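You operate a simulated robot arm through the tools that you are given. There is no shell and no other tool. Be economical: measure what you need, move in short steps, check, and stop when the job is done.

Carry out the task below with a simulated robot arm. There is one attempt and no reset: what you move stays moved.

## Task
Switch the cart brake on. Stack the red bore plug from the top of the dispatch bench on top of the green bore plug. Take the drift block on the top of the dispatch bench and put it away on the bench top. Close the left bench drawer. Put one of the springs from the top of the packing bench on top of the white valve carton. Take the sensor from the assembly bench top and put it in the so pail. Open the red drawer, take the flange from the top of the white table and leave it inside tray, then shut the drawer. Take the tee wrench and put it in the tote on the top of the white table. Put the bearing labelled "21" from the top of the white table on the inspection top and the bearing that says "35" on the drying rack top. Take the canister labelled "46" from the drying rack top and leave it on the slab top. Do these in any order. Set down upright: drift block, sensor, canister. The cart brake goes to its stop.

It is judged by the outcome, as a careful person would: the job done as asked, and still so three seconds after it is handed in. It fails if anything else is knocked over, pushed out of place, dropped, spilled or broken.

## Robot
A 7-joint arm with a two-finger gripper on a trunk, on a base that drives. Base frame: it is fixed to the floor where the robot stands at the start and does not move with it; the origin is under the middle of the robot, x ahead of it, y to its left, z up. Readings come in m, degrees, newtons and seconds.
With the tool pointing down near the work surface it reaches from about 0.3 to 0.8 m from the robot's upright axis, wherever it stands. Its first joint turns from -166.0 to 166.0 degrees. Places, roughly: bearing [3, 5.5, 0.75]; bench top [2.3, -3.4, 0.9]; bore plug [-1, 0.25, 1]; canister [-0.75, 7.25, 1]; cart brake [0.5, 0, 0.7]; drift block (5x3x5 cm) [-1, 0.3, 0.9]; drying rack top [-0.9, 7.2, 0.9]; flange (6x6x4 cm) [2.6, 4.8, 0.9]; inspection top [2, 7.3, 0.9]; left bench drawer [-0.9, -1.7, 0.8]; pail (16x16 cm) [-0.98, -1.96, 0.86]; red drawer [2.5, 7.1, 0.7]; red drawer tray [2.5, 7.2, 0.7]; sensor (5x3x5 cm) [-0.2, 2.7, 0.8]; slab top (22x22 cm) [2.22, 7.14, 0.96]; spring (3x3x5 cm) [-1, -1, 0.9]; spring (3x3x8 cm) [-1, -0.9, 0.9]; tee wrench (10x4x11 cm) [2.6, 4.9, 0.9]; tote [3, 5.25, 1]; valve carton [-1, -1, 1]. Payload 2.45 kg.
Tool frame: the origin (TCP) lies between the finger pads and is the grasp point; the fingertips stand 0.027 m ahead of it; z points along the fingers, y is the line along which they close. The gripper opens to 0.08 m. The gripper's body begins 0.054 m behind the TCP.
Orientation is told as [roll, pitch, yaw] about the base's x, y, z axes, in that order, counted from this pose: with the fingers straight down and closing along the base's y, the tool's x points along the base's -x, its y along +y and its z along -z.

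## Interface
- The arm moves only by the tool arm_command. Its argument "motion" is a list of rows, each a list of 7 numbers: the gripper command, from -1 (shut) to 1 (fully open), values between in proportion, then the shift along the tool's x, y, z in units of 150 mm (1.0 is 150 mm), then the turn, a rotation vector about the tool's x, y, z in units of 180 degrees (1.0 is 180 degrees). In form: [[hand, x, y, z, rx, ry, rz], ...]. A call has 1 to 8 rows; each row is the pose to reach, as a shift and turn from the pose commanded when the call began, along the tool's axes at that moment. A call with a number of a shift or a turn outside -1 to 1 is refused whole. Rows are played at 5 a second. More than 0.05 m and 8.6 degrees between two rows, or a gripper value outside its range, and nothing of the call is played. Where a pose cannot be reached the arm comes as near as it can. A force on the tool above 40 N (or 10 N above the force at the start of the call, whichever is more), or a blocked arm, ends the call early, and 0.2 s more pass. Each finger travels about 0.153 m/s and halts on what it meets, pressing with about 43 N; the grip force reading is that of the motor and also rises with nothing between the fingers. The clock runs only during rows and for 0.2 s after the last one: add rows that repeat a pose to give the fingers time. It gives the time, the measured TCP pose, the force on the tool (base axes), the opening and the grip force at its end, in the units of the frame above (readings bear some noise), with the torque about the TCP (base axes, N m) and any sound that the robot's microphone picked up.
- Cameras (640 x 400 px; columns grow to the right, rows downward): "scene" is now at [0.0185, 0.178, 1.596]; the picture's right is [0.69, -0.72, -0.00], its down [-0.67, -0.64, -0.36] and it looks along [0.26, 0.25, -0.93] (base axes); focal length 214 px, centre (320, 200). "wrist" rides on the gripper at [0.063, 0.013, -0.079] in the tool frame; the picture's right is [-0.19, 0.98, 0.00], its down [-0.72, -0.14, -0.68] and it looks along [-0.67, -0.13, 0.73] (tool axes); focal length 226 px, centre (320, 200). There is no depth. A picture from a camera that has moved, and an enlarged one, comes with that camera's place and axes in the base frame and with its lens.
- grab_frame(camera): a new picture of that camera. No time passes.
- move_column(by): slides the trunk up (or, below 0, down) by that many m; the arm and the scene camera ride with it, the base frame stays. It gives what a move gives, with no picture.
- drive_base(legs): drives the robot by 1 to 6 legs, each [ahead, turn to the left] in m and degrees, along the robot's own axes; the way and the turn of a leg run together, so that a leg with both is an arc; at most 1.5 m and 180 degrees a leg. The arm and the cameras ride along, it lands a little off, and it stops where it bumps. It gives what a move gives.
- pan_tilt(pan, tilt): turns the head with the scene camera to pan (to the left, within 120 degrees either way) and tilt (down, from -29 to 69), counted from straight ahead of the robot. It gives what a move gives.
- close_up(camera, box): a new picture of the part [left, top, right, bottom] of that camera's present view, enlarged. No time passes.
- hand_in(): hands the job in; it is judged then, once.

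Go step by step. Nothing tells you exact positions but the pictures and the camera data: compare them with the known pose of the tool, close in by small moves and look again before you grip or let go. The budget is 546 turns and 336 pictures, counting those below and the enlarged ones. Unless the task says otherwise, let go and move clear before handing in.

The tools are called after ">>>" as a command line: name --pt "numbers of a row" for each row, then --argument value for the rest, lists and objects as JSON in quotes. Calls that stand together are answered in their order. arm_command: Moves the arm, as the interface text tells. Its arguments: {"type":"object","properties":{"motion":{"type":"array"}},"required":["motion"]} The other tools are called the same way: move_column (by) slides the trunk up or down; drive_base (legs) drives the base; pan_tilt (pan, tilt) turns the head that bears the scene camera; grab_frame (camera) takes a picture; close_up (camera, box) takes an enlarged picture of a part of a camera's view; hand_in () hands the job in.

At the start:

```text
time: 0.0
position: [-0.3819, 0.2042, 1.1742]
tcp_rot: [0.0, 0.1, 0.1]
ft_force: [-0.2, -0.2, 0.9]
wrist_torque: [0.0, -0.02, 0.03]
gripper_width: 0.0799
grip_force: 0.0
trunk travel left (down, up): [-0.25, 0.29]
robot x, y, heading: [0.0014, -0.0016, -0.1]
head pan, tilt: [43.7, 68.8]
```

scene: 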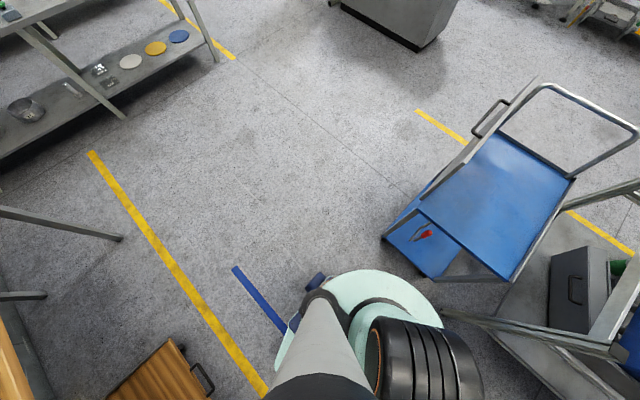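
wrist: 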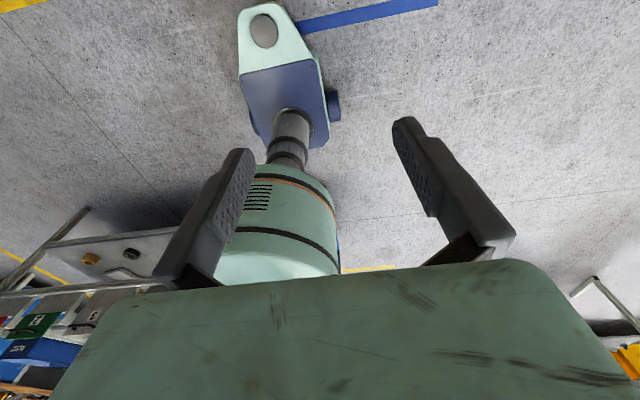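

The arm points backwards over the base, and a blue cart is ahead of the robot. I start by looking around with the head.

>>> pan_tilt --pan 0 --tilt 40

>>> grab_frame --camera "scene"

>>> pan_tilt --pan 100 --tilt 20

>>> grab_frame --camera "scene"

>>> pan_tilt --pan -110 --tilt 20

>>> grab_frame --camera "scene"

```text
time: 1.1
position: [-0.3817, 0.204, 1.1726]
tcp_rot: [0.2, 0.1, -0.1]
ft_force: [0.7, 0.2, -1.0]
wrist_torque: [0.03, -0.01, -0.02]
gripper_width: 0.0801
grip_force: 0.1
trunk travel left (down, up): [-0.25, 0.29]
robot x, y, heading: [0.0001, -0.0002, -0.3]
head pan, tilt: [0.0, 40.0]
```

```text
333 pictures are left
camera scene: at [0.0631, 0.1395, 1.6321], right [0.0, -1.0, 0.0], down [-0.64, 0.0, -0.77], along [0.77, 0.0, -0.64], focal length 214 px, centre (320, 200)
```

scene: 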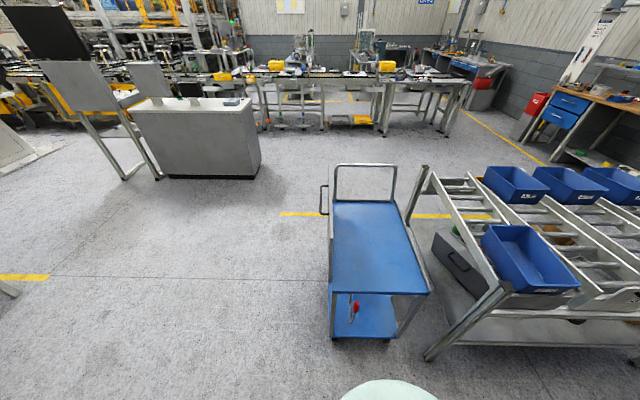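

```text
time: 2.9
position: [-0.3828, 0.2047, 1.1731]
tcp_rot: [0.1, 0.2, 0.1]
ft_force: [0.9, 0.4, 0.0]
wrist_torque: [0.02, 0.0, -0.02]
gripper_width: 0.0802
grip_force: 0.0
trunk travel left (down, up): [-0.25, 0.29]
robot x, y, heading: [-0.0002, 0.0012, 0.0]
head pan, tilt: [100.0, 20.0]
```

```text
332 pictures are left
camera scene: at [-0.038, 0.2312, 1.6635], right [0.98, 0.17, 0.0], down [0.06, -0.34, -0.94], along [-0.16, 0.93, -0.34], focal length 214 px, centre (320, 200)
```

scene: 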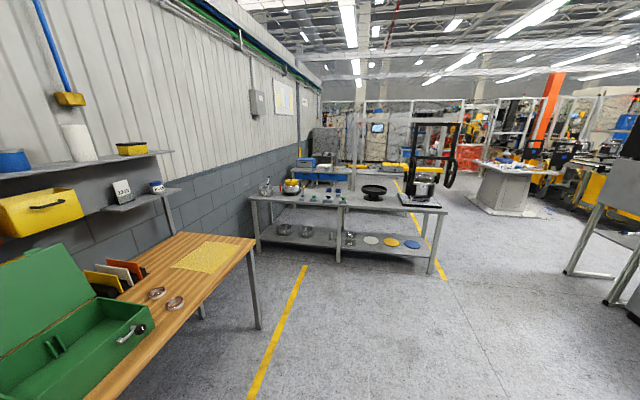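

```text
time: 5.9
position: [-0.3828, 0.2052, 1.1738]
tcp_rot: [0.1, 0.1, 0.2]
ft_force: [0.3, 0.2, -0.2]
wrist_torque: [-0.02, -0.03, -0.03]
gripper_width: 0.0798
grip_force: 0.1
trunk travel left (down, up): [-0.25, 0.29]
robot x, y, heading: [0.0008, 0.0008, -0.1]
head pan, tilt: [-110.0, 20.0]
```

```text
331 pictures are left
camera scene: at [-0.0537, 0.052, 1.6635], right [-0.94, 0.34, 0.0], down [0.12, 0.32, -0.94], along [-0.32, -0.88, -0.34], focal length 214 px, centre (320, 200)
```

scene: 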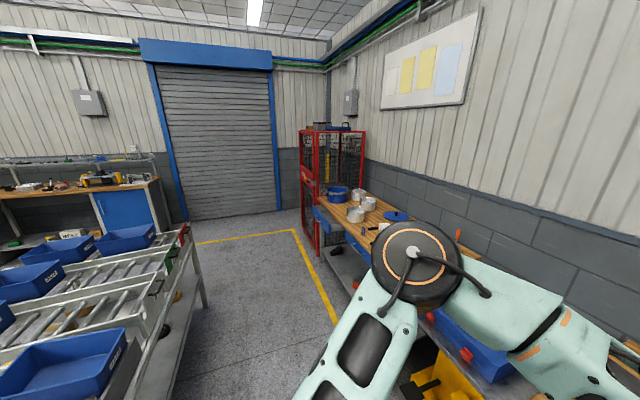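

The cart with a red lever is straight ahead; benches run along the wall at x≈-1. Next I look at the brake and the dispatch bench closely.

>>> pan_tilt --pan 0 --tilt 60

>>> close_up --camera "scene" --box '[260, 60, 460, 260]'

>>> pan_tilt --pan 120 --tilt 45

>>> grab_frame --camera "scene"

```text
time: 7.8
position: [-0.3833, 0.2049, 1.1744]
tcp_rot: [0.0, 0.1, 0.1]
ft_force: [-0.3, 0.5, -0.8]
wrist_torque: [-0.01, -0.01, 0.02]
gripper_width: 0.08
grip_force: 0.1
trunk travel left (down, up): [-0.25, 0.29]
robot x, y, heading: [0.0, 0.003, -0.2]
head pan, tilt: [0.0, 60.0]
```

```text
2.00 times, centred on (360, 160) of scene
camera zoom: at [0.0447, 0.1394, 1.6054], right [0.0, -1.0, 0.0], down [-0.87, 0.0, -0.5], along [0.5, 0.0, -0.87], focal length 429 px, centre (240, 280)
```

zoom: 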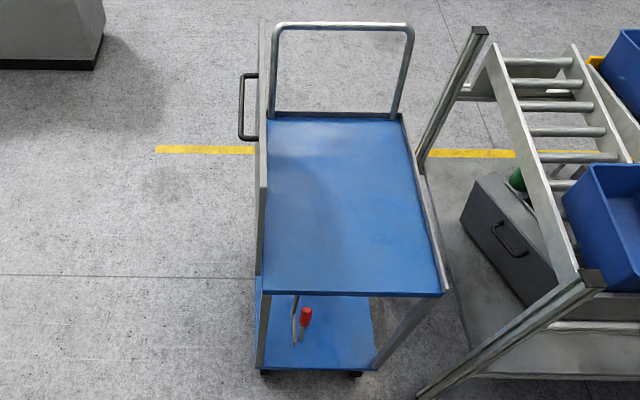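

```text
time: 9.8
position: [-0.384, 0.2046, 1.1738]
tcp_rot: [0.0, 0.2, 0.1]
ft_force: [-0.6, 0.7, -0.3]
wrist_torque: [-0.01, 0.0, -0.01]
gripper_width: 0.0796
grip_force: 0.0
trunk travel left (down, up): [-0.25, 0.29]
robot x, y, heading: [-0.0028, -0.0005, -0.2]
head pan, tilt: [120.0, 45.0]
```

```text
329 pictures are left
camera scene: at [-0.0625, 0.2099, 1.6248], right [0.87, 0.5, 0.0], down [0.35, -0.61, -0.71], along [-0.35, 0.61, -0.71], focal length 214 px, centre (320, 200)
```

scene: 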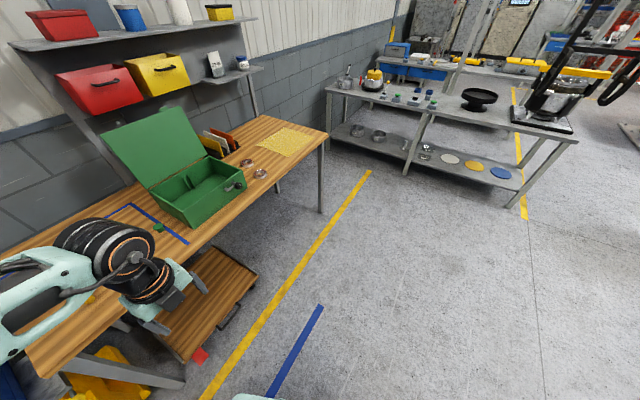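

I'll swing the arm around the left to the front in arcs, keeping the tool upright.

>>> arm_command --pt "1 -0.153 0.26 0 0 0 0" --pt "1 -0.333 0.5 0 0 0 0" --pt "1 -0.54 0.72 0 0 0 0" --pt "1 -0.767 0.92 0 0 0 0"

```text
time: 10.8
position: [-0.2655, 0.3437, 1.1694]
tcp_rot: [0.0, 0.1, 0.0]
ft_force: [0.3, -0.2, 0.0]
wrist_torque: [-0.05, 0.0, 0.04]
gripper_width: 0.0802
grip_force: 0.0
trunk travel left (down, up): [-0.25, 0.29]
robot x, y, heading: [0.0009, 0.0005, 0.0]
head pan, tilt: [120.0, 45.0]
```

Works well; continue the swing.

>>> arm_command --pt "1 -0.253 0.173 0 0 0 0" --pt "1 -0.513 0.32 0 0 0 0" --pt "1 -0.793 0.44 0 0 0 0" --pt "1 -0.993 0.507 0 0 0 0"

>>> arm_command --pt "1 -0.32 0.067 0 0 0 0" --pt "1 -0.64 0.1 0 0 0 0" --pt "1 -0.967 0.1 0 0 0 0"

>>> arm_command --pt "1 -0.32 -0.03 0 0 0 0" --pt "1 -0.62 -0.12 0 0 0 0" --pt "1 -0.9 -0.25 0 0 0 0"

>>> arm_command --pt "1 -0.25 -0.17 0 0 0 0" --pt "1 -0.5 -0.35 0 0 0 0" --pt "1 -0.7 -0.57 0 0 0 0" --pt "1 -0.9 -0.82 0 0 0 0"

```text
time: 11.8
position: [-0.1167, 0.4205, 1.1726]
tcp_rot: [0.0, 0.1, 0.1]
ft_force: [0.3, 1.0, -0.4]
wrist_torque: [-0.01, -0.04, -0.03]
gripper_width: 0.08
grip_force: 0.1
trunk travel left (down, up): [-0.25, 0.29]
robot x, y, heading: [0.0002, 0.0008, -0.0]
head pan, tilt: [120.0, 45.0]
```

```text
time: 12.6
position: [0.0255, 0.4356, 1.1725]
tcp_rot: [0.1, 0.0, 0.1]
ft_force: [-0.7, -0.2, 0.3]
wrist_torque: [0.03, -0.02, 0.0]
gripper_width: 0.0797
grip_force: 0.1
trunk travel left (down, up): [-0.25, 0.29]
robot x, y, heading: [-0.0022, -0.0013, -0.1]
head pan, tilt: [120.0, 45.0]
```

```text
time: 13.5
position: [0.0799, 0.4131, 1.1657]
tcp_rot: [-1.4, -0.9, 11.5]
ft_force: [-0.1, 0.4, 0.1]
wrist_torque: [0.01, -0.07, 0.01]
gripper_width: 0.0799
grip_force: 0.0
trunk travel left (down, up): [-0.25, 0.29]
robot x, y, heading: [0.0051, -0.0038, -0.0]
head pan, tilt: [120.0, 45.0]
stopped in row 3: the arm was blocked; the commanded pose is now the measured one
```

```text
time: 14.1
position: [0.0956, 0.3918, 1.1588]
tcp_rot: [-3.5, -2.1, 22.7]
ft_force: [-0.2, -0.4, 0.2]
wrist_torque: [-0.04, -0.06, 0.06]
gripper_width: 0.0801
grip_force: 0.1
trunk travel left (down, up): [-0.25, 0.29]
robot x, y, heading: [-0.0001, -0.0025, -0.1]
head pan, tilt: [120.0, 45.0]
stopped in row 3: the arm was blocked; the commanded pose is now the measured one
```

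The arm was blocked, likely by a joint limit or the head. I look at it.

>>> pan_tilt --pan 60 --tilt 40

>>> grab_frame --camera "scene"

>>> grab_frame --camera "wrist"

```text
time: 15.4
position: [0.0964, 0.3905, 1.1578]
tcp_rot: [-3.8, -2.2, 22.8]
ft_force: [0.2, 0.6, 0.4]
wrist_torque: [0.0, -0.02, 0.02]
gripper_width: 0.08
grip_force: 0.0
trunk travel left (down, up): [-0.25, 0.29]
robot x, y, heading: [0.0015, 0.0027, 0.1]
head pan, tilt: [60.0, 40.0]
```

```text
328 pictures are left
camera scene: at [-0.0587, 0.2134, 1.627], right [0.89, 0.45, 0.0], down [0.31, -0.62, -0.73], along [-0.32, 0.65, -0.69], focal length 214 px, centre (320, 200)
```

scene: 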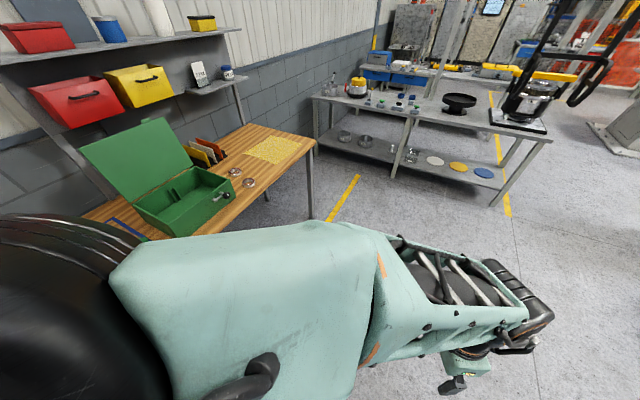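

```text
327 pictures are left
camera wrist: at [0.0298, 0.381, 1.234], right [-0.2, 0.98, -0.06], down [0.67, 0.18, 0.72], along [0.71, 0.1, -0.7], focal length 226 px, centre (320, 200)
```

wrist: 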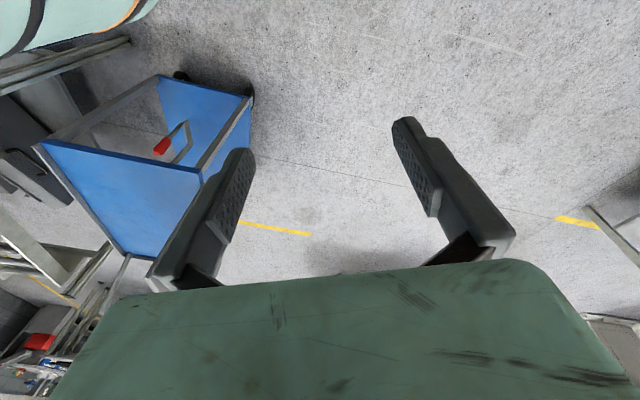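

The elbow stayed behind the trunk while the forearm folded forward, so the arm blocked. I back up, straighten the tool, and then sweep at a larger radius so that the first joint turns.

>>> arm_command --pt "1 0.15 0.24 -0.03 -0.008 0.001 0.04" --pt "1 0.3 0.48 -0.06 -0.016 0.002 0.08" --pt "1 0.45 0.7 -0.1 -0.02 0.003 0.11" --pt "1 0.53 0.8 -0.1 -0.024 0.003 0.127"

>>> grab_frame --camera "scene"

```text
time: 16.4
position: [-0.0243, 0.4727, 1.1649]
tcp_rot: [1.7, -1.8, -0.3]
ft_force: [-1.0, 0.8, -0.4]
wrist_torque: [0.01, 0.01, -0.02]
gripper_width: 0.0798
grip_force: 0.0
trunk travel left (down, up): [-0.25, 0.29]
robot x, y, heading: [-0.0, 0.0004, 0.1]
head pan, tilt: [60.0, 40.0]
```

```text
326 pictures are left
camera scene: at [0.0201, 0.2134, 1.6321], right [0.87, -0.5, 0.0], down [-0.32, -0.56, -0.77], along [0.38, 0.66, -0.64], focal length 214 px, centre (320, 200)
```

scene: 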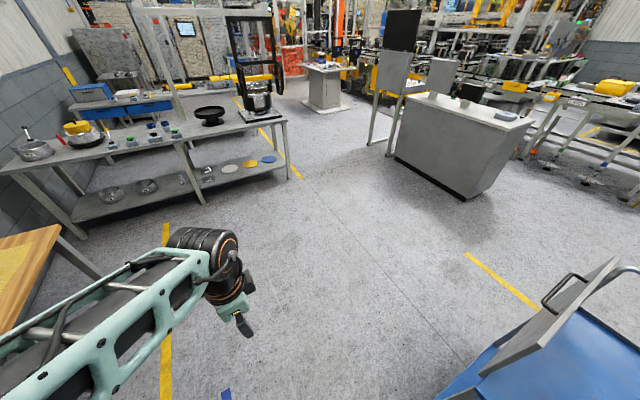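

Head is free now. I extend the arm outward to the left to make the first joint follow.

>>> arm_command --pt "1 0.0 0.3 0 -0.01 0.01 0" --pt "1 0 0.6 0 -0.01 0.01 0" --pt "1 0 0.95 0 -0.01 0.01 0"

>>> grab_frame --camera "scene"

```text
refused: row 3 steps farther than a row can; nothing moved
```

```text
325 pictures are left
camera scene: at [0.0201, 0.2134, 1.6321], right [0.87, -0.5, 0.0], down [-0.32, -0.56, -0.77], along [0.38, 0.66, -0.64], focal length 214 px, centre (320, 200)
```

scene: 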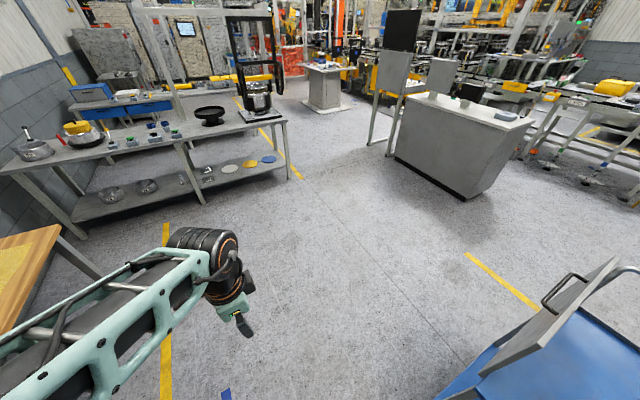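

>>> arm_command --pt "1 0.0 0.3 0 -0.01 0.01 0" --pt "1 0 0.6 0 -0.01 0.01 0" --pt "1 0 0.9 0 -0.01 0.01 0"

>>> arm_command --pt "1 -0.3 0.1 0 0 0 0" --pt "1 -0.6 0.15 0 0 0 0" --pt "1 -0.9 0.15 0 0 0 0"

>>> grab_frame --camera "scene"

```text
time: 17.4
position: [-0.0867, 0.5954, 1.1788]
tcp_rot: [4.4, 0.4, 5.8]
ft_force: [-0.5, 0.0, -0.2]
wrist_torque: [0.04, -0.04, 0.0]
gripper_width: 0.0801
grip_force: 0.0
trunk travel left (down, up): [-0.25, 0.29]
robot x, y, heading: [-0.001, 0.0003, -0.0]
head pan, tilt: [60.0, 40.0]
stopped in row 3: the arm was blocked; the commanded pose is now the measured one
```

```text
time: 18.1
position: [-0.1167, 0.611, 1.1886]
tcp_rot: [5.1, 0.6, 16.4]
ft_force: [1.0, -0.4, -0.2]
wrist_torque: [0.02, -0.01, 0.01]
gripper_width: 0.0801
grip_force: 0.1
trunk travel left (down, up): [-0.25, 0.29]
robot x, y, heading: [-0.0012, 0.0014, -0.2]
head pan, tilt: [60.0, 40.0]
stopped in row 3: the arm was blocked; the commanded pose is now the measured one
```

```text
324 pictures are left
camera scene: at [0.0206, 0.2129, 1.6321], right [0.87, -0.5, 0.0], down [-0.32, -0.56, -0.77], along [0.38, 0.66, -0.64], focal length 214 px, centre (320, 200)
```

scene: 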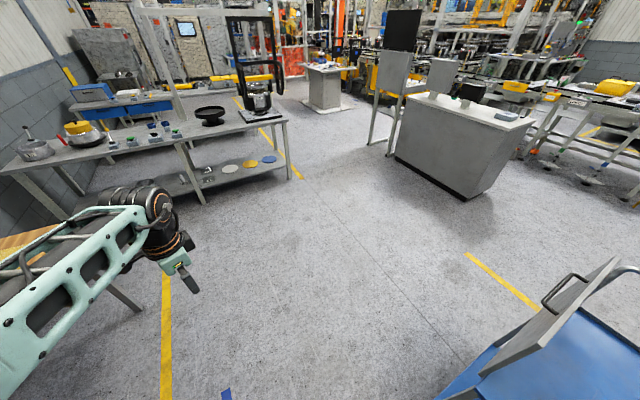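

I see now: the elbow sat on the right rear side, so the first joint is near its negative limit; I must swing via the right. I reverse the path first.

>>> arm_command --pt "1 0.236 -0.156 0 0.007 0.002 0.023" --pt "1 0.472 -0.312 0 0.014 0.004 0.046" --pt "1 0.708 -0.468 0 0.021 0.006 0.07" --pt "1 0.947 -0.627 0 0.027 0.008 0.091"

>>> pan_tilt --pan -30 --tilt 50

```text
time: 19.1
position: [-0.2255, 0.4815, 1.1821]
tcp_rot: [-0.1, 2.8, -0.2]
ft_force: [0.2, -0.2, 0.6]
wrist_torque: [0.01, -0.01, 0.02]
gripper_width: 0.08
grip_force: 0.0
trunk travel left (down, up): [-0.25, 0.29]
robot x, y, heading: [-0.0006, 0.0034, -0.1]
head pan, tilt: [60.0, 40.0]
```

```text
time: 20.7
position: [-0.2248, 0.4822, 1.1834]
tcp_rot: [0.0, 2.9, -0.3]
ft_force: [-1.6, 0.0, 0.5]
wrist_torque: [-0.01, 0.04, 0.02]
gripper_width: 0.0799
grip_force: 0.0
trunk travel left (down, up): [-0.25, 0.29]
robot x, y, heading: [-0.0002, -0.0005, -0.1]
head pan, tilt: [-30.0, 50.0]
```

>>> arm_command --pt "1 0.22 -0.23 0 0 -0.008 0" --pt "1 0.45 -0.46 0 0 -0.0155 0" --pt "1 0.67 -0.68 0 0 -0.0155 0" --pt "1 0.87 -0.92 0 0 -0.0155 0"

>>> arm_command --pt "1 0.17 -0.26 0 0 0 0" --pt "1 0.32 -0.53 0 0 0 0" --pt "1 0.42 -0.82 0 0 0 0" --pt "1 0.45 -1 0 0 0 0"

>>> arm_command --pt "1 0.05 -0.3 0 0 0 0" --pt "1 0.07 -0.6 0 0 0 0" --pt "1 0.06 -0.93 0 0 0 0"

```text
time: 21.7
position: [-0.3555, 0.3441, 1.1878]
tcp_rot: [-0.1, 0.0, -0.2]
ft_force: [0.1, -0.7, 0.3]
wrist_torque: [0.04, -0.02, 0.02]
gripper_width: 0.0799
grip_force: 0.1
trunk travel left (down, up): [-0.25, 0.29]
robot x, y, heading: [-0.0054, -0.0001, 0.0]
head pan, tilt: [-30.0, 50.0]
```

```text
time: 22.7
position: [-0.4218, 0.1953, 1.1864]
tcp_rot: [-0.1, 0.0, -0.2]
ft_force: [-0.2, 0.2, -0.6]
wrist_torque: [0.02, -0.02, -0.03]
gripper_width: 0.0799
grip_force: 0.1
trunk travel left (down, up): [-0.25, 0.29]
robot x, y, heading: [-0.0003, -0.0023, 0.2]
head pan, tilt: [-30.0, 50.0]
```

```text
time: 23.5
position: [-0.4308, 0.0558, 1.1925]
tcp_rot: [-0.1, 0.1, -0.2]
ft_force: [-1.1, -0.6, 0.0]
wrist_torque: [-0.01, 0.0, -0.01]
gripper_width: 0.08
grip_force: 0.0
trunk travel left (down, up): [-0.25, 0.29]
robot x, y, heading: [0.0012, -0.0033, 0.1]
head pan, tilt: [-30.0, 50.0]
```

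>>> arm_command --pt "1 0.02 -0.307 0 0 0 0" --pt "1 0 -0.633 0 0 0 0" --pt "1 -0.073 -0.947 0 0 0 0"

>>> arm_command --pt "1 -0.073 -0.313 0 0 0 0" --pt "1 -0.18 -0.593 0 0 0 0" --pt "1 -0.32 -0.86 0 0 0 0"

>>> arm_command --pt "1 -0.16 -0.253 0 0 0 0" --pt "1 -0.347 -0.487 0 0 0 0" --pt "1 -0.56 -0.7 0 0 0 0" --pt "1 -0.793 -0.887 0 0 0 0"

>>> arm_command --pt "1 -0.253 -0.16 0 0 0 0" --pt "1 -0.52 -0.3 0 0 0 0" --pt "1 -0.8 -0.407 0 0 0 0"

>>> grab_frame --camera "scene"

```text
time: 24.3
position: [-0.4198, -0.0877, 1.1889]
tcp_rot: [-0.1, 0.1, -0.2]
ft_force: [0.0, -0.7, 0.7]
wrist_torque: [-0.01, 0.0, -0.02]
gripper_width: 0.0799
grip_force: 0.0
trunk travel left (down, up): [-0.25, 0.29]
robot x, y, heading: [0.0008, 0.0014, 0.2]
head pan, tilt: [-30.0, 50.0]
```

```text
time: 25.1
position: [-0.3733, -0.2162, 1.1915]
tcp_rot: [-0.1, 0.0, -0.4]
ft_force: [-0.1, 0.3, 0.7]
wrist_torque: [-0.03, -0.02, 0.01]
gripper_width: 0.0802
grip_force: 0.1
trunk travel left (down, up): [-0.25, 0.29]
robot x, y, heading: [-0.0008, 0.0005, 0.0]
head pan, tilt: [-30.0, 50.0]
```

```text
time: 26.1
position: [-0.2545, -0.3509, 1.1888]
tcp_rot: [-0.2, 0.1, -0.2]
ft_force: [0.3, -1.2, -0.2]
wrist_torque: [0.02, -0.01, -0.01]
gripper_width: 0.0798
grip_force: 0.1
trunk travel left (down, up): [-0.25, 0.29]
robot x, y, heading: [0.0011, -0.0001, 0.1]
head pan, tilt: [-30.0, 50.0]
```

```text
time: 26.9
position: [-0.1649, -0.3622, 1.1954]
tcp_rot: [-0.3, -0.2, 0.4]
ft_force: [-0.4, -0.2, 1.4]
wrist_torque: [-0.01, -0.03, 0.0]
gripper_width: 0.0801
grip_force: 0.0
out of reach, approached as far as the arm can: row 2, 3
trunk travel left (down, up): [-0.25, 0.29]
robot x, y, heading: [-0.0007, 0.0004, 0.1]
head pan, tilt: [-30.0, 50.0]
```

```text
323 pictures are left
camera scene: at [0.0439, 0.1017, 1.6179], right [-0.5, -0.87, 0.0], down [-0.66, 0.38, -0.64], along [0.56, -0.32, -0.77], focal length 214 px, centre (320, 200)
```

scene: 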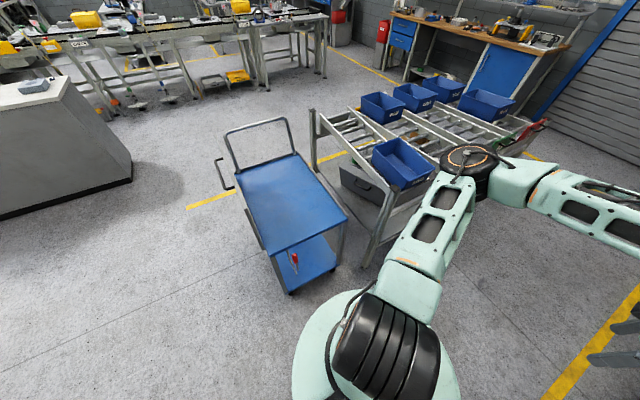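

The arm now has its elbow ahead on the right; something is at its limit. I test turning the yaw and extending outward.

>>> arm_command --pt "1 0 0 0 0 0 -0.045" --pt "1 0 0 0 0 0 -0.09" --pt "1 0 0 0 0 0 -0.13"

>>> arm_command --pt "1 0 -0.2 0 0 0 0" --pt "1 0 -0.45 0 0 0 0" --pt "1 0 -0.7 0 0 0 0"

>>> grab_frame --camera "scene"

```text
time: 27.7
position: [-0.1646, -0.361, 1.1955]
tcp_rot: [-0.1, 0.1, 23.2]
ft_force: [-0.6, -0.2, -0.7]
wrist_torque: [0.03, -0.03, 0.03]
gripper_width: 0.0801
grip_force: 0.0
trunk travel left (down, up): [-0.25, 0.29]
robot x, y, heading: [0.0001, -0.0024, 0.2]
head pan, tilt: [-30.0, 50.0]
```

```text
time: 28.5
position: [-0.122, -0.4571, 1.1948]
tcp_rot: [0.0, 0.1, 23.2]
ft_force: [0.0, -0.6, 0.5]
wrist_torque: [-0.01, -0.03, -0.03]
gripper_width: 0.0801
grip_force: 0.2
trunk travel left (down, up): [-0.25, 0.29]
robot x, y, heading: [0.0006, -0.0009, 0.0]
head pan, tilt: [-30.0, 50.0]
```

```text
322 pictures are left
camera scene: at [0.0448, 0.1004, 1.6179], right [-0.5, -0.87, 0.0], down [-0.66, 0.38, -0.64], along [0.56, -0.32, -0.77], focal length 214 px, centre (320, 200)
```

scene: 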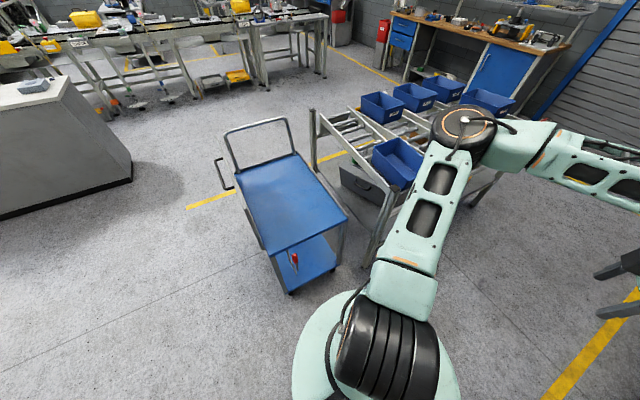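

Turning frees it. I go on swinging ccw while turning the yaw round toward 360°.

>>> arm_command --pt "1 -0.268 -0.187 0 0 0 -0.047" --pt "1 -0.555 -0.347 0 0 0 -0.094" --pt "1 -0.861 -0.478 0 0 0 -0.141" --pt "1 -0.861 -0.478 0 0 0 -0.188" --pt "1 -0.861 -0.478 0 0 0 -0.235" --pt "1 -0.861 -0.478 0 0 0 -0.282" --pt "1 -0.861 -0.478 0 0 0 -0.329" --pt "1 -0.861 -0.478 0 0 0 -0.376"

>>> arm_command --pt "1 -0.033 -0.327 0 0 0 -0.047" --pt "1 -0.1 -0.647 0 0 0 -0.094" --pt "1 -0.2 -0.967 0 0 0 -0.141" --pt "1 -0.2 -0.967 0 0 0 -0.188" --pt "1 -0.2 -0.967 0 0 0 -0.235" --pt "1 -0.2 -0.967 0 0 0 -0.282" --pt "1 -0.2 -0.967 0 0 0 -0.329" --pt "1 -0.2 -0.967 0 0 0 -0.376"

>>> grab_frame --camera "scene"

```text
time: 30.3
position: [0.024, -0.4716, 1.1952]
tcp_rot: [0.0, 0.1, 90.9]
ft_force: [0.2, 0.7, 0.6]
wrist_torque: [0.01, -0.01, 0.0]
gripper_width: 0.0796
grip_force: 0.1
trunk travel left (down, up): [-0.25, 0.29]
robot x, y, heading: [-0.0028, -0.0012, 0.4]
head pan, tilt: [-30.0, 50.0]
```

```text
refused: row 3 steps farther than a row can; nothing moved
```

```text
321 pictures are left
camera scene: at [0.0449, 0.101, 1.6179], right [-0.5, -0.87, 0.0], down [-0.66, 0.38, -0.64], along [0.56, -0.32, -0.77], focal length 214 px, centre (320, 200)
```

scene: 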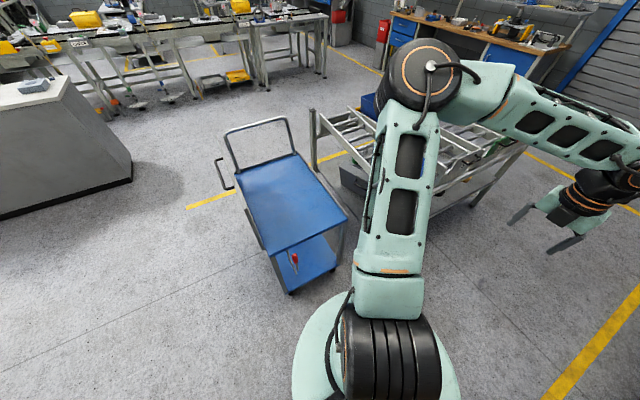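

>>> arm_command --pt "1 -0.033 -0.317 0 0 0 -0.047" --pt "1 -0.1 -0.627 0 0 0 -0.094" --pt "1 -0.2 -0.93 0 0 0 -0.141" --pt "1 -0.2 -0.93 0 0 0 -0.188" --pt "1 -0.2 -0.93 0 0 0 -0.235" --pt "1 -0.2 -0.93 0 0 0 -0.282" --pt "1 -0.2 -0.93 0 0 0 -0.329" --pt "1 -0.2 -0.93 0 0 0 -0.376"

>>> arm_command --pt "1 0.228 -0.23 0 0 0 -0.047" --pt "1 0.42 -0.47 0 0 0 -0.094" --pt "1 0.6 -0.72 0 0 0 -0.141" --pt "1 0.6 -0.72 0 0 0 -0.188" --pt "1 0.6 -0.72 0 0 0 -0.235" --pt "1 0.6 -0.72 0 0 0 -0.282" --pt "1 0.6 -0.72 0 0 0 -0.329" --pt "1 0.6 -0.72 0 0 0 -0.376"

>>> grab_frame --camera "scene"

```text
time: 32.1
position: [0.1633, -0.4397, 1.1961]
tcp_rot: [0.1, 0.0, 158.7]
ft_force: [-0.5, 0.1, 0.4]
wrist_torque: [0.02, 0.0, 0.02]
gripper_width: 0.08
grip_force: 0.0
trunk travel left (down, up): [-0.25, 0.29]
robot x, y, heading: [-0.0029, 0.0014, 0.2]
head pan, tilt: [-30.0, 50.0]
```

```text
time: 33.9
position: [0.2864, -0.3722, 1.1958]
tcp_rot: [0.1, -0.1, -133.6]
ft_force: [0.2, -0.6, 1.1]
wrist_torque: [0.01, 0.03, 0.0]
gripper_width: 0.0799
grip_force: 0.1
trunk travel left (down, up): [-0.25, 0.29]
robot x, y, heading: [-0.0009, 0.004, 0.2]
head pan, tilt: [-30.0, 50.0]
```

```text
320 pictures are left
camera scene: at [0.045, 0.101, 1.6179], right [-0.5, -0.87, 0.0], down [-0.66, 0.38, -0.64], along [0.56, -0.32, -0.77], focal length 214 px, centre (320, 200)
```

scene: 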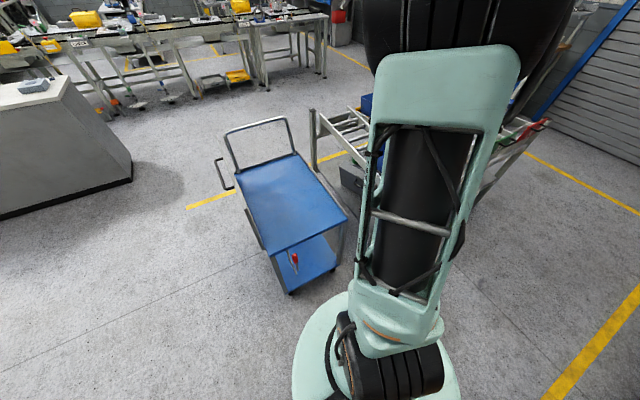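

>>> arm_command --pt "1 0.31 0.0 0 0 0 -0.047" --pt "1 0.62 -0.02 0 0 0 -0.094" --pt "1 0.93 -0.07 0 0 0 -0.141" --pt "1 0.93 -0.07 0 0 0 -0.188" --pt "1 0.93 -0.07 0 0 0 -0.235" --pt "1 0.93 -0.07 0 0 0 -0.282" --pt "1 0.93 -0.07 0 0 0 -0.329" --pt "1 0.93 -0.07 0 0 0 -0.376"

>>> arm_command --pt "1 0.1 0 0 0 0 -0.047" --pt "1 0.2 0 0 0 0 -0.094" --pt "1 0.2 0 0 0 0 -0.141" --pt "1 0.2 0 0 0 0 -0.188" --pt "1 0.2 0 0 0 0 -0.235" --pt "1 0.2 0 0 0 0 -0.282" --pt "1 0.2 0 0 0 0 -0.329" --pt "1 0.2 0 0 0 0 -0.366"

>>> grab_frame --camera "scene"

>>> grab_frame --camera "wrist"

```text
time: 35.7
position: [0.3298, -0.3201, 1.2043]
tcp_rot: [0.0, -0.1, -65.8]
ft_force: [-1.1, -0.6, 0.0]
wrist_torque: [-0.01, -0.03, -0.01]
gripper_width: 0.0801
grip_force: 0.1
out of reach, approached as far as the arm can: row 2, 3, 4, 5, 6, 7, 8
trunk travel left (down, up): [-0.25, 0.29]
robot x, y, heading: [-0.0015, -0.0042, 0.1]
head pan, tilt: [-30.0, 50.0]
```

```text
time: 37.5
position: [0.313, -0.2987, 1.2052]
tcp_rot: [0.0, 0.0, -0.1]
ft_force: [0.0, 0.1, -0.4]
wrist_torque: [0.01, 0.0, 0.01]
gripper_width: 0.0799
grip_force: 0.0
out of reach, approached as far as the arm can: row 2, 3, 4, 5, 6, 7, 8
trunk travel left (down, up): [-0.25, 0.29]
robot x, y, heading: [-0.0018, -0.0039, 0.2]
head pan, tilt: [-30.0, 50.0]
```

```text
319 pictures are left
camera scene: at [0.045, 0.1009, 1.6179], right [-0.5, -0.87, 0.0], down [-0.66, 0.38, -0.64], along [0.56, -0.32, -0.77], focal length 214 px, centre (320, 200)
```

scene: 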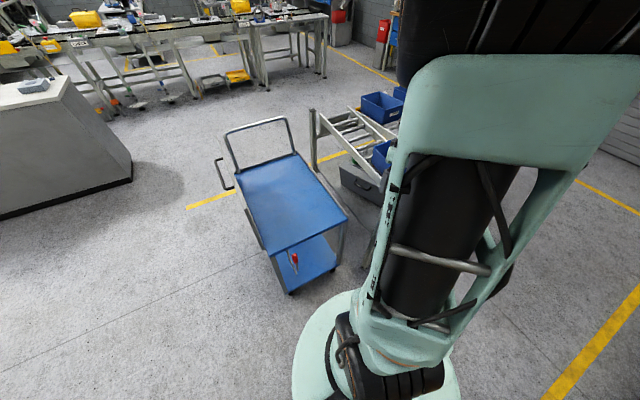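

```text
318 pictures are left
camera wrist: at [0.2509, -0.2863, 1.2839], right [0.19, 0.98, 0.0], down [0.72, -0.14, 0.68], along [0.67, -0.13, -0.73], focal length 226 px, centre (320, 200)
```

wrist: 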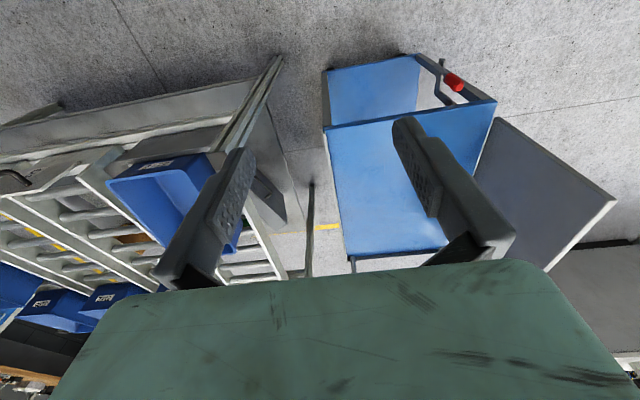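

Height near the shoulder limits the reach. I lower by 0.12 m, then sweep toward the front.

>>> arm_command --pt "1 0 0 0.25 0 0 0" --pt "1 0 0 0.5 0 0 0" --pt "1 0 0 0.8 0 0 0" --pt "1 -0.1 0.25 0.8 0 0 0" --pt "1 -0.2 0.5 0.8 0 0 0" --pt "1 -0.3 0.75 0.8 0 0 0"

>>> grab_frame --camera "scene"

```text
time: 38.9
position: [0.3084, -0.281, 1.0819]
tcp_rot: [-0.2, 0.0, -0.3]
ft_force: [-0.1, 0.4, 0.1]
wrist_torque: [0.0, 0.02, -0.04]
gripper_width: 0.0798
grip_force: 0.2
out of reach, approached as far as the arm can: row 4, 5, 6
trunk travel left (down, up): [-0.25, 0.29]
robot x, y, heading: [0.0015, 0.0007, 0.3]
head pan, tilt: [-30.0, 50.0]
```

```text
317 pictures are left
camera scene: at [0.0454, 0.1004, 1.6179], right [-0.5, -0.87, 0.0], down [-0.66, 0.38, -0.64], along [0.56, -0.32, -0.77], focal length 214 px, centre (320, 200)
```

scene: 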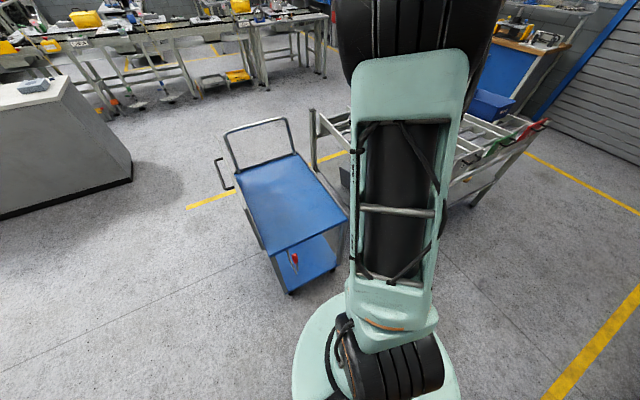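

>>> arm_command --pt "1 0 0 0 0 0 0.045" --pt "1 0 0 0 0 0 0.09" --pt "1 0 0 0 0 0 0.135" --pt "1 0 0 0 0 0 0.18" --pt "1 -0.05 0.25 0 0 0 0.22" --pt "1 -0.1 0.5 0 0 0 0.22" --pt "1 -0.15 0.75 0 0 0 0.22"

```text
time: 40.5
position: [0.2818, -0.2582, 1.0772]
tcp_rot: [-0.1, 0.0, -39.9]
ft_force: [-0.6, -0.1, 0.1]
wrist_torque: [0.05, 0.04, 0.03]
gripper_width: 0.08
grip_force: 0.1
out of reach, approached as far as the arm can: row 5, 6, 7
trunk travel left (down, up): [-0.25, 0.29]
robot x, y, heading: [0.0015, -0.0006, -0.1]
head pan, tilt: [-30.0, 50.0]
```

>>> arm_command --pt "1 -0.25 -0.19 0 0 0 0" --pt "1 -0.5 -0.38 0 0 0 0" --pt "1 -0.75 -0.57 0 0 0 0"

>>> grab_frame --camera "scene"

```text
time: 41.3
position: [0.3124, -0.3958, 1.0775]
tcp_rot: [-0.2, -0.1, -39.8]
ft_force: [0.3, 0.1, -0.2]
wrist_torque: [0.0, -0.01, 0.01]
gripper_width: 0.0801
grip_force: 0.1
trunk travel left (down, up): [-0.25, 0.29]
robot x, y, heading: [-0.0007, -0.0015, 0.0]
head pan, tilt: [-30.0, 50.0]
```

```text
316 pictures are left
camera scene: at [0.0452, 0.1003, 1.6179], right [-0.5, -0.87, 0.0], down [-0.66, 0.38, -0.64], along [0.56, -0.32, -0.77], focal length 214 px, centre (320, 200)
```

scene: 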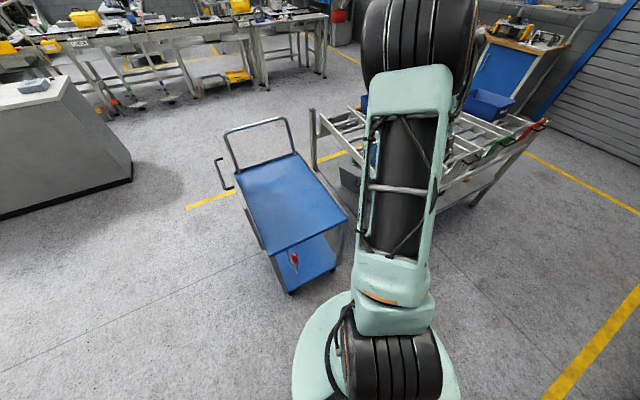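

>>> arm_command --pt "1 -0.24 0.2 0 0 0 0" --pt "1 -0.48 0.4 0 0 0 0" --pt "1 -0.72 0.6 0 0 0 0"

>>> arm_command --pt "1 0.2 0.24 0 0 0 0" --pt "1 0.4 0.48 0 0 0 0" --pt "1 0.6 0.72 0 0 0 0"

>>> grab_frame --camera "scene"

```text
time: 42.1
position: [0.4539, -0.3987, 1.08]
tcp_rot: [-0.2, 0.0, -39.7]
ft_force: [-0.2, -0.7, 0.7]
wrist_torque: [-0.03, 0.01, 0.0]
gripper_width: 0.08
grip_force: 0.0
trunk travel left (down, up): [-0.25, 0.29]
robot x, y, heading: [-0.0031, -0.0002, 0.2]
head pan, tilt: [-30.0, 50.0]
```

```text
time: 42.9
position: [0.4259, -0.3485, 1.0802]
tcp_rot: [0.0, 0.0, -39.9]
ft_force: [1.0, -0.9, -0.1]
wrist_torque: [0.03, 0.0, -0.01]
gripper_width: 0.0802
grip_force: 0.0
out of reach, approached as far as the arm can: row 1, 2, 3
trunk travel left (down, up): [-0.25, 0.29]
robot x, y, heading: [-0.0024, -0.0009, 0.2]
head pan, tilt: [-30.0, 50.0]
```

```text
315 pictures are left
camera scene: at [0.0451, 0.0998, 1.618], right [-0.5, -0.87, 0.0], down [-0.66, 0.38, -0.64], along [0.56, -0.32, -0.77], focal length 214 px, centre (320, 200)
```

scene: 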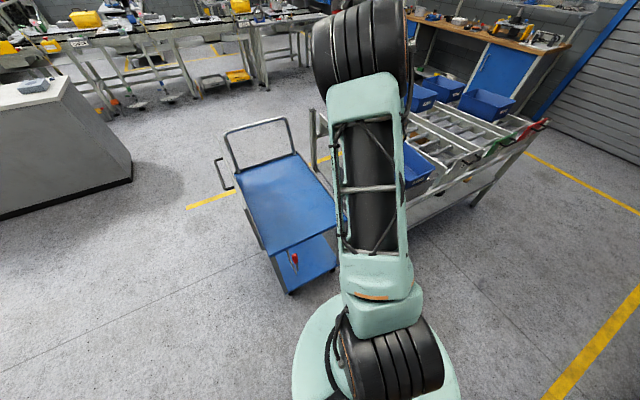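

The first joint evidently has its dead zone dead ahead, so the arm works to the robot's sides. I turn the robot left 90° so that its right side (with the arm) faces the cart.

>>> arm_command --pt "1 0 0 -0.3 0 0 0" --pt "1 0 0 -0.5 0 0 0"

>>> drive_base --legs '[[0, 90]]'

>>> pan_tilt --pan -90 --tilt 55

>>> grab_frame --camera "scene"

>>> grab_frame --camera "wrist"

```text
time: 43.5
position: [0.4238, -0.3501, 1.1557]
tcp_rot: [-0.1, 0.0, -39.8]
ft_force: [0.2, 0.2, 0.5]
wrist_torque: [-0.02, 0.0, -0.02]
gripper_width: 0.08
grip_force: 0.1
trunk travel left (down, up): [-0.25, 0.29]
robot x, y, heading: [-0.0007, -0.0012, 0.1]
head pan, tilt: [-30.0, 50.0]
```

```text
time: 47.9
position: [0.3448, 0.4265, 1.1553]
tcp_rot: [-0.1, 0.0, 50.7]
ft_force: [0.2, 0.8, -1.0]
wrist_torque: [0.0, -0.01, -0.02]
gripper_width: 0.0801
grip_force: 0.1
trunk travel left (down, up): [-0.25, 0.29]
robot x, y, heading: [-0.0025, -0.0066, 90.5]
head pan, tilt: [-30.0, 50.0]
```

```text
time: 49.2
position: [0.3452, 0.4278, 1.1569]
tcp_rot: [-0.1, 0.0, 50.7]
ft_force: [0.0, 0.4, 0.6]
wrist_torque: [-0.03, 0.03, -0.01]
gripper_width: 0.0801
grip_force: 0.1
trunk travel left (down, up): [-0.25, 0.29]
robot x, y, heading: [0.0029, -0.0044, 90.6]
head pan, tilt: [-90.0, 55.0]
```

```text
314 pictures are left
camera scene: at [-0.0694, -0.0208, 1.6114], right [0.01, -1.0, 0.0], down [-0.82, -0.01, -0.57], along [0.57, 0.01, -0.82], focal length 214 px, centre (320, 200)
```

scene: 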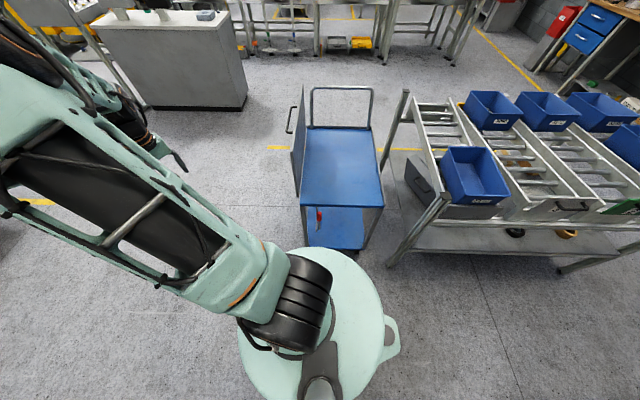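

```text
313 pictures are left
camera wrist: at [0.2969, 0.3855, 1.2343], right [-0.64, 0.77, 0.0], down [0.56, 0.47, 0.68], along [0.53, 0.43, -0.73], focal length 226 px, centre (320, 200)
```

wrist: 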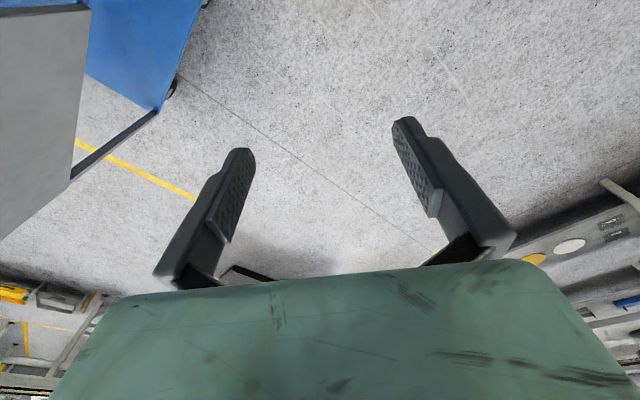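

>>> close_up --camera "scene" --box '[270, 110, 400, 260]'

```text
2.67 times, centred on (335, 185) of scene
camera zoom: at [-0.0694, -0.0208, 1.6114], right [0.01, -1.0, 0.0], down [-0.82, -0.01, -0.57], along [0.57, 0.01, -0.82], focal length 572 px, centre (280, 240)
```

zoom: 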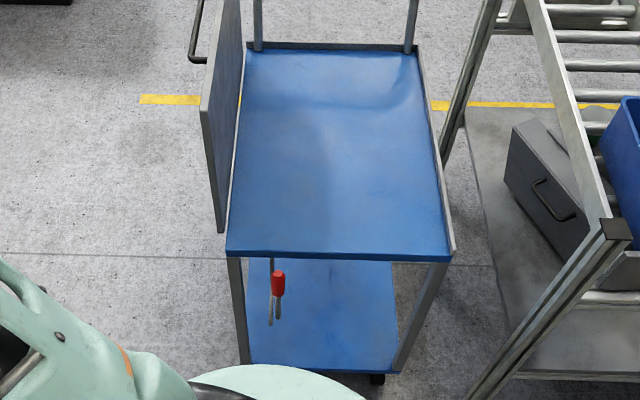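

Lever with red grip hangs at the near face of the cart below the deck. I bring the wrist camera near it.

>>> arm_command --pt "1 0.16 -0.17 0 0 0 0.04" --pt "1 0.32 -0.34 0 0 0 0.08" --pt "1 0.48 -0.51 0 0 0 0.12" --pt "1 0.638 -0.694 0 0 0 0.16" --pt "1 0.638 -0.694 0 0 0 0.2" --pt "1 0.638 -0.694 0 0 0 0.24" --pt "1 0.638 -0.694 0 0 0 0.28"

>>> arm_command --pt "1 0 -0.3 0.1 0 0 0" --pt "1 0 -0.6 0.2 0 0 0" --pt "1 0 -0.9 0.3 0 0 0"

>>> grab_frame --camera "wrist"

```text
time: 50.8
position: [0.3664, 0.2869, 1.1555]
tcp_rot: [0.0, 0.0, 0.2]
ft_force: [0.8, 0.3, -0.8]
wrist_torque: [0.0, -0.04, 0.0]
gripper_width: 0.0799
grip_force: 0.1
trunk travel left (down, up): [-0.25, 0.29]
robot x, y, heading: [0.0023, 0.0005, 90.5]
head pan, tilt: [-90.0, 55.0]
```

```text
time: 51.6
position: [0.3655, 0.151, 1.1126]
tcp_rot: [0.0, 0.0, 0.4]
ft_force: [-0.3, 0.2, 0.3]
wrist_torque: [0.02, -0.02, 0.02]
gripper_width: 0.0802
grip_force: 0.2
trunk travel left (down, up): [-0.25, 0.29]
robot x, y, heading: [0.0028, -0.0016, 90.7]
head pan, tilt: [-90.0, 55.0]
```

```text
311 pictures are left
camera wrist: at [0.3039, 0.1619, 1.1909], right [0.19, 0.98, 0.0], down [0.72, -0.14, 0.68], along [0.67, -0.13, -0.73], focal length 226 px, centre (320, 200)
```

wrist: 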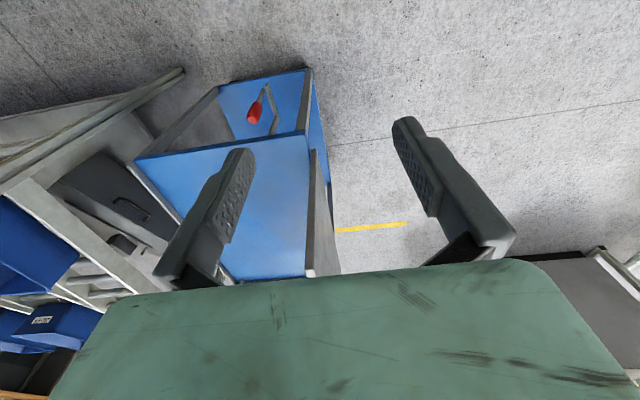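

>>> close_up --camera "wrist" --box '[200, 60, 340, 150]'

```text
4.44 times, centred on (270, 105) of wrist
camera zoom: at [0.3039, 0.1619, 1.1909], right [0.19, 0.98, 0.0], down [0.72, -0.14, 0.68], along [0.67, -0.13, -0.73], focal length 1005 px, centre (542, 622)
```

zoom: 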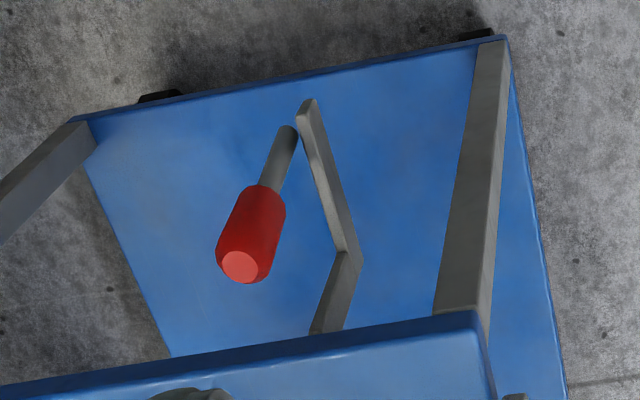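

>>> arm_command --pt "1 0.1 0 0.3 0 0 0" --pt "1 0.2 0 0.6 0 0 0" --pt "1 0.3 0 0.9 0 0 0"

>>> grab_frame --camera "wrist"

```text
time: 52.4
position: [0.3245, 0.1522, 0.9756]
tcp_rot: [-0.1, 0.0, 0.3]
ft_force: [-0.1, 0.1, -0.4]
wrist_torque: [0.0, 0.03, 0.02]
gripper_width: 0.0801
grip_force: 0.0
trunk travel left (down, up): [-0.25, 0.29]
robot x, y, heading: [0.0003, 0.0009, 90.6]
head pan, tilt: [-90.0, 55.0]
```

```text
309 pictures are left
camera wrist: at [0.2627, 0.1631, 1.0549], right [0.19, 0.98, 0.0], down [0.72, -0.14, 0.68], along [0.67, -0.13, -0.73], focal length 226 px, centre (320, 200)
```

wrist: 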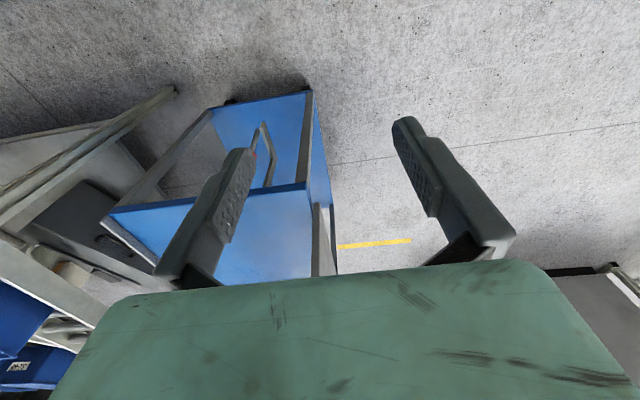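

Finger hides it; I yaw the tool a bit to see.

>>> arm_command --pt "1 0 -0.2 0.2 0 0 0.045" --pt "1 0 -0.2 0.4 0 0 0.09" --pt "1 0 -0.2 0.6 0 0 0.135"

>>> grab_frame --camera "wrist"

>>> close_up --camera "wrist" --box '[230, 40, 390, 150]'

```text
time: 53.2
position: [0.3245, 0.1219, 0.885]
tcp_rot: [0.0, -0.1, -24.1]
ft_force: [-0.5, -0.9, -0.6]
wrist_torque: [-0.03, 0.01, -0.02]
gripper_width: 0.08
grip_force: 0.0
trunk travel left (down, up): [-0.25, 0.29]
robot x, y, heading: [0.0009, 0.0019, 90.3]
head pan, tilt: [-90.0, 55.0]
```

```text
308 pictures are left
camera wrist: at [0.2735, 0.1579, 0.9626], right [0.58, 0.82, 0.0], down [0.6, -0.42, 0.68], along [0.56, -0.39, -0.73], focal length 226 px, centre (320, 200)
```

wrist: 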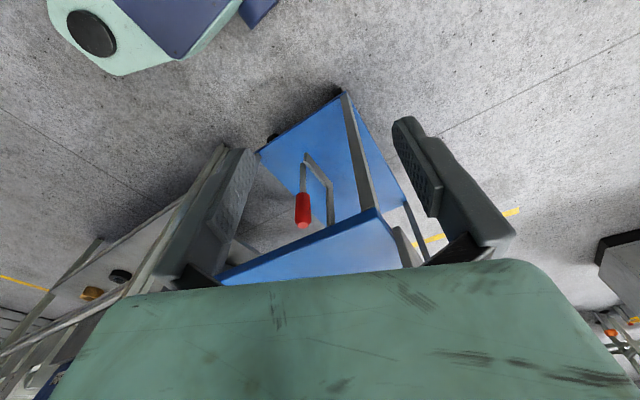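

```text
3.64 times, centred on (310, 95) of wrist
camera zoom: at [0.2735, 0.1579, 0.9626], right [0.58, 0.82, 0.0], down [0.6, -0.42, 0.68], along [0.56, -0.39, -0.73], focal length 822 px, centre (356, 582)
```

zoom: 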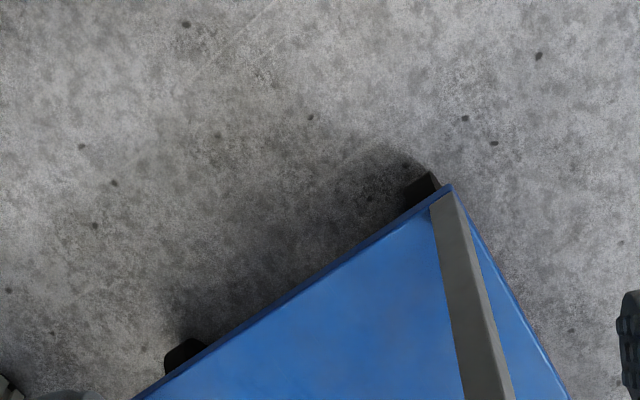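

>>> close_up --camera "wrist" --box '[260, 130, 380, 240]'

```text
3.64 times, centred on (320, 185) of wrist
camera zoom: at [0.2735, 0.1579, 0.9626], right [0.58, 0.82, 0.0], down [0.6, -0.42, 0.68], along [0.56, -0.39, -0.73], focal length 822 px, centre (320, 254)
```

zoom: 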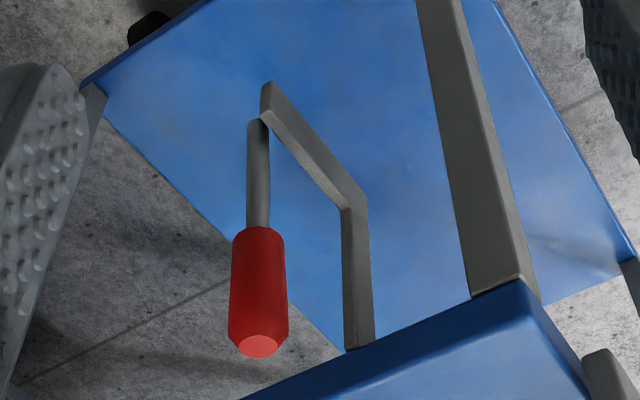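

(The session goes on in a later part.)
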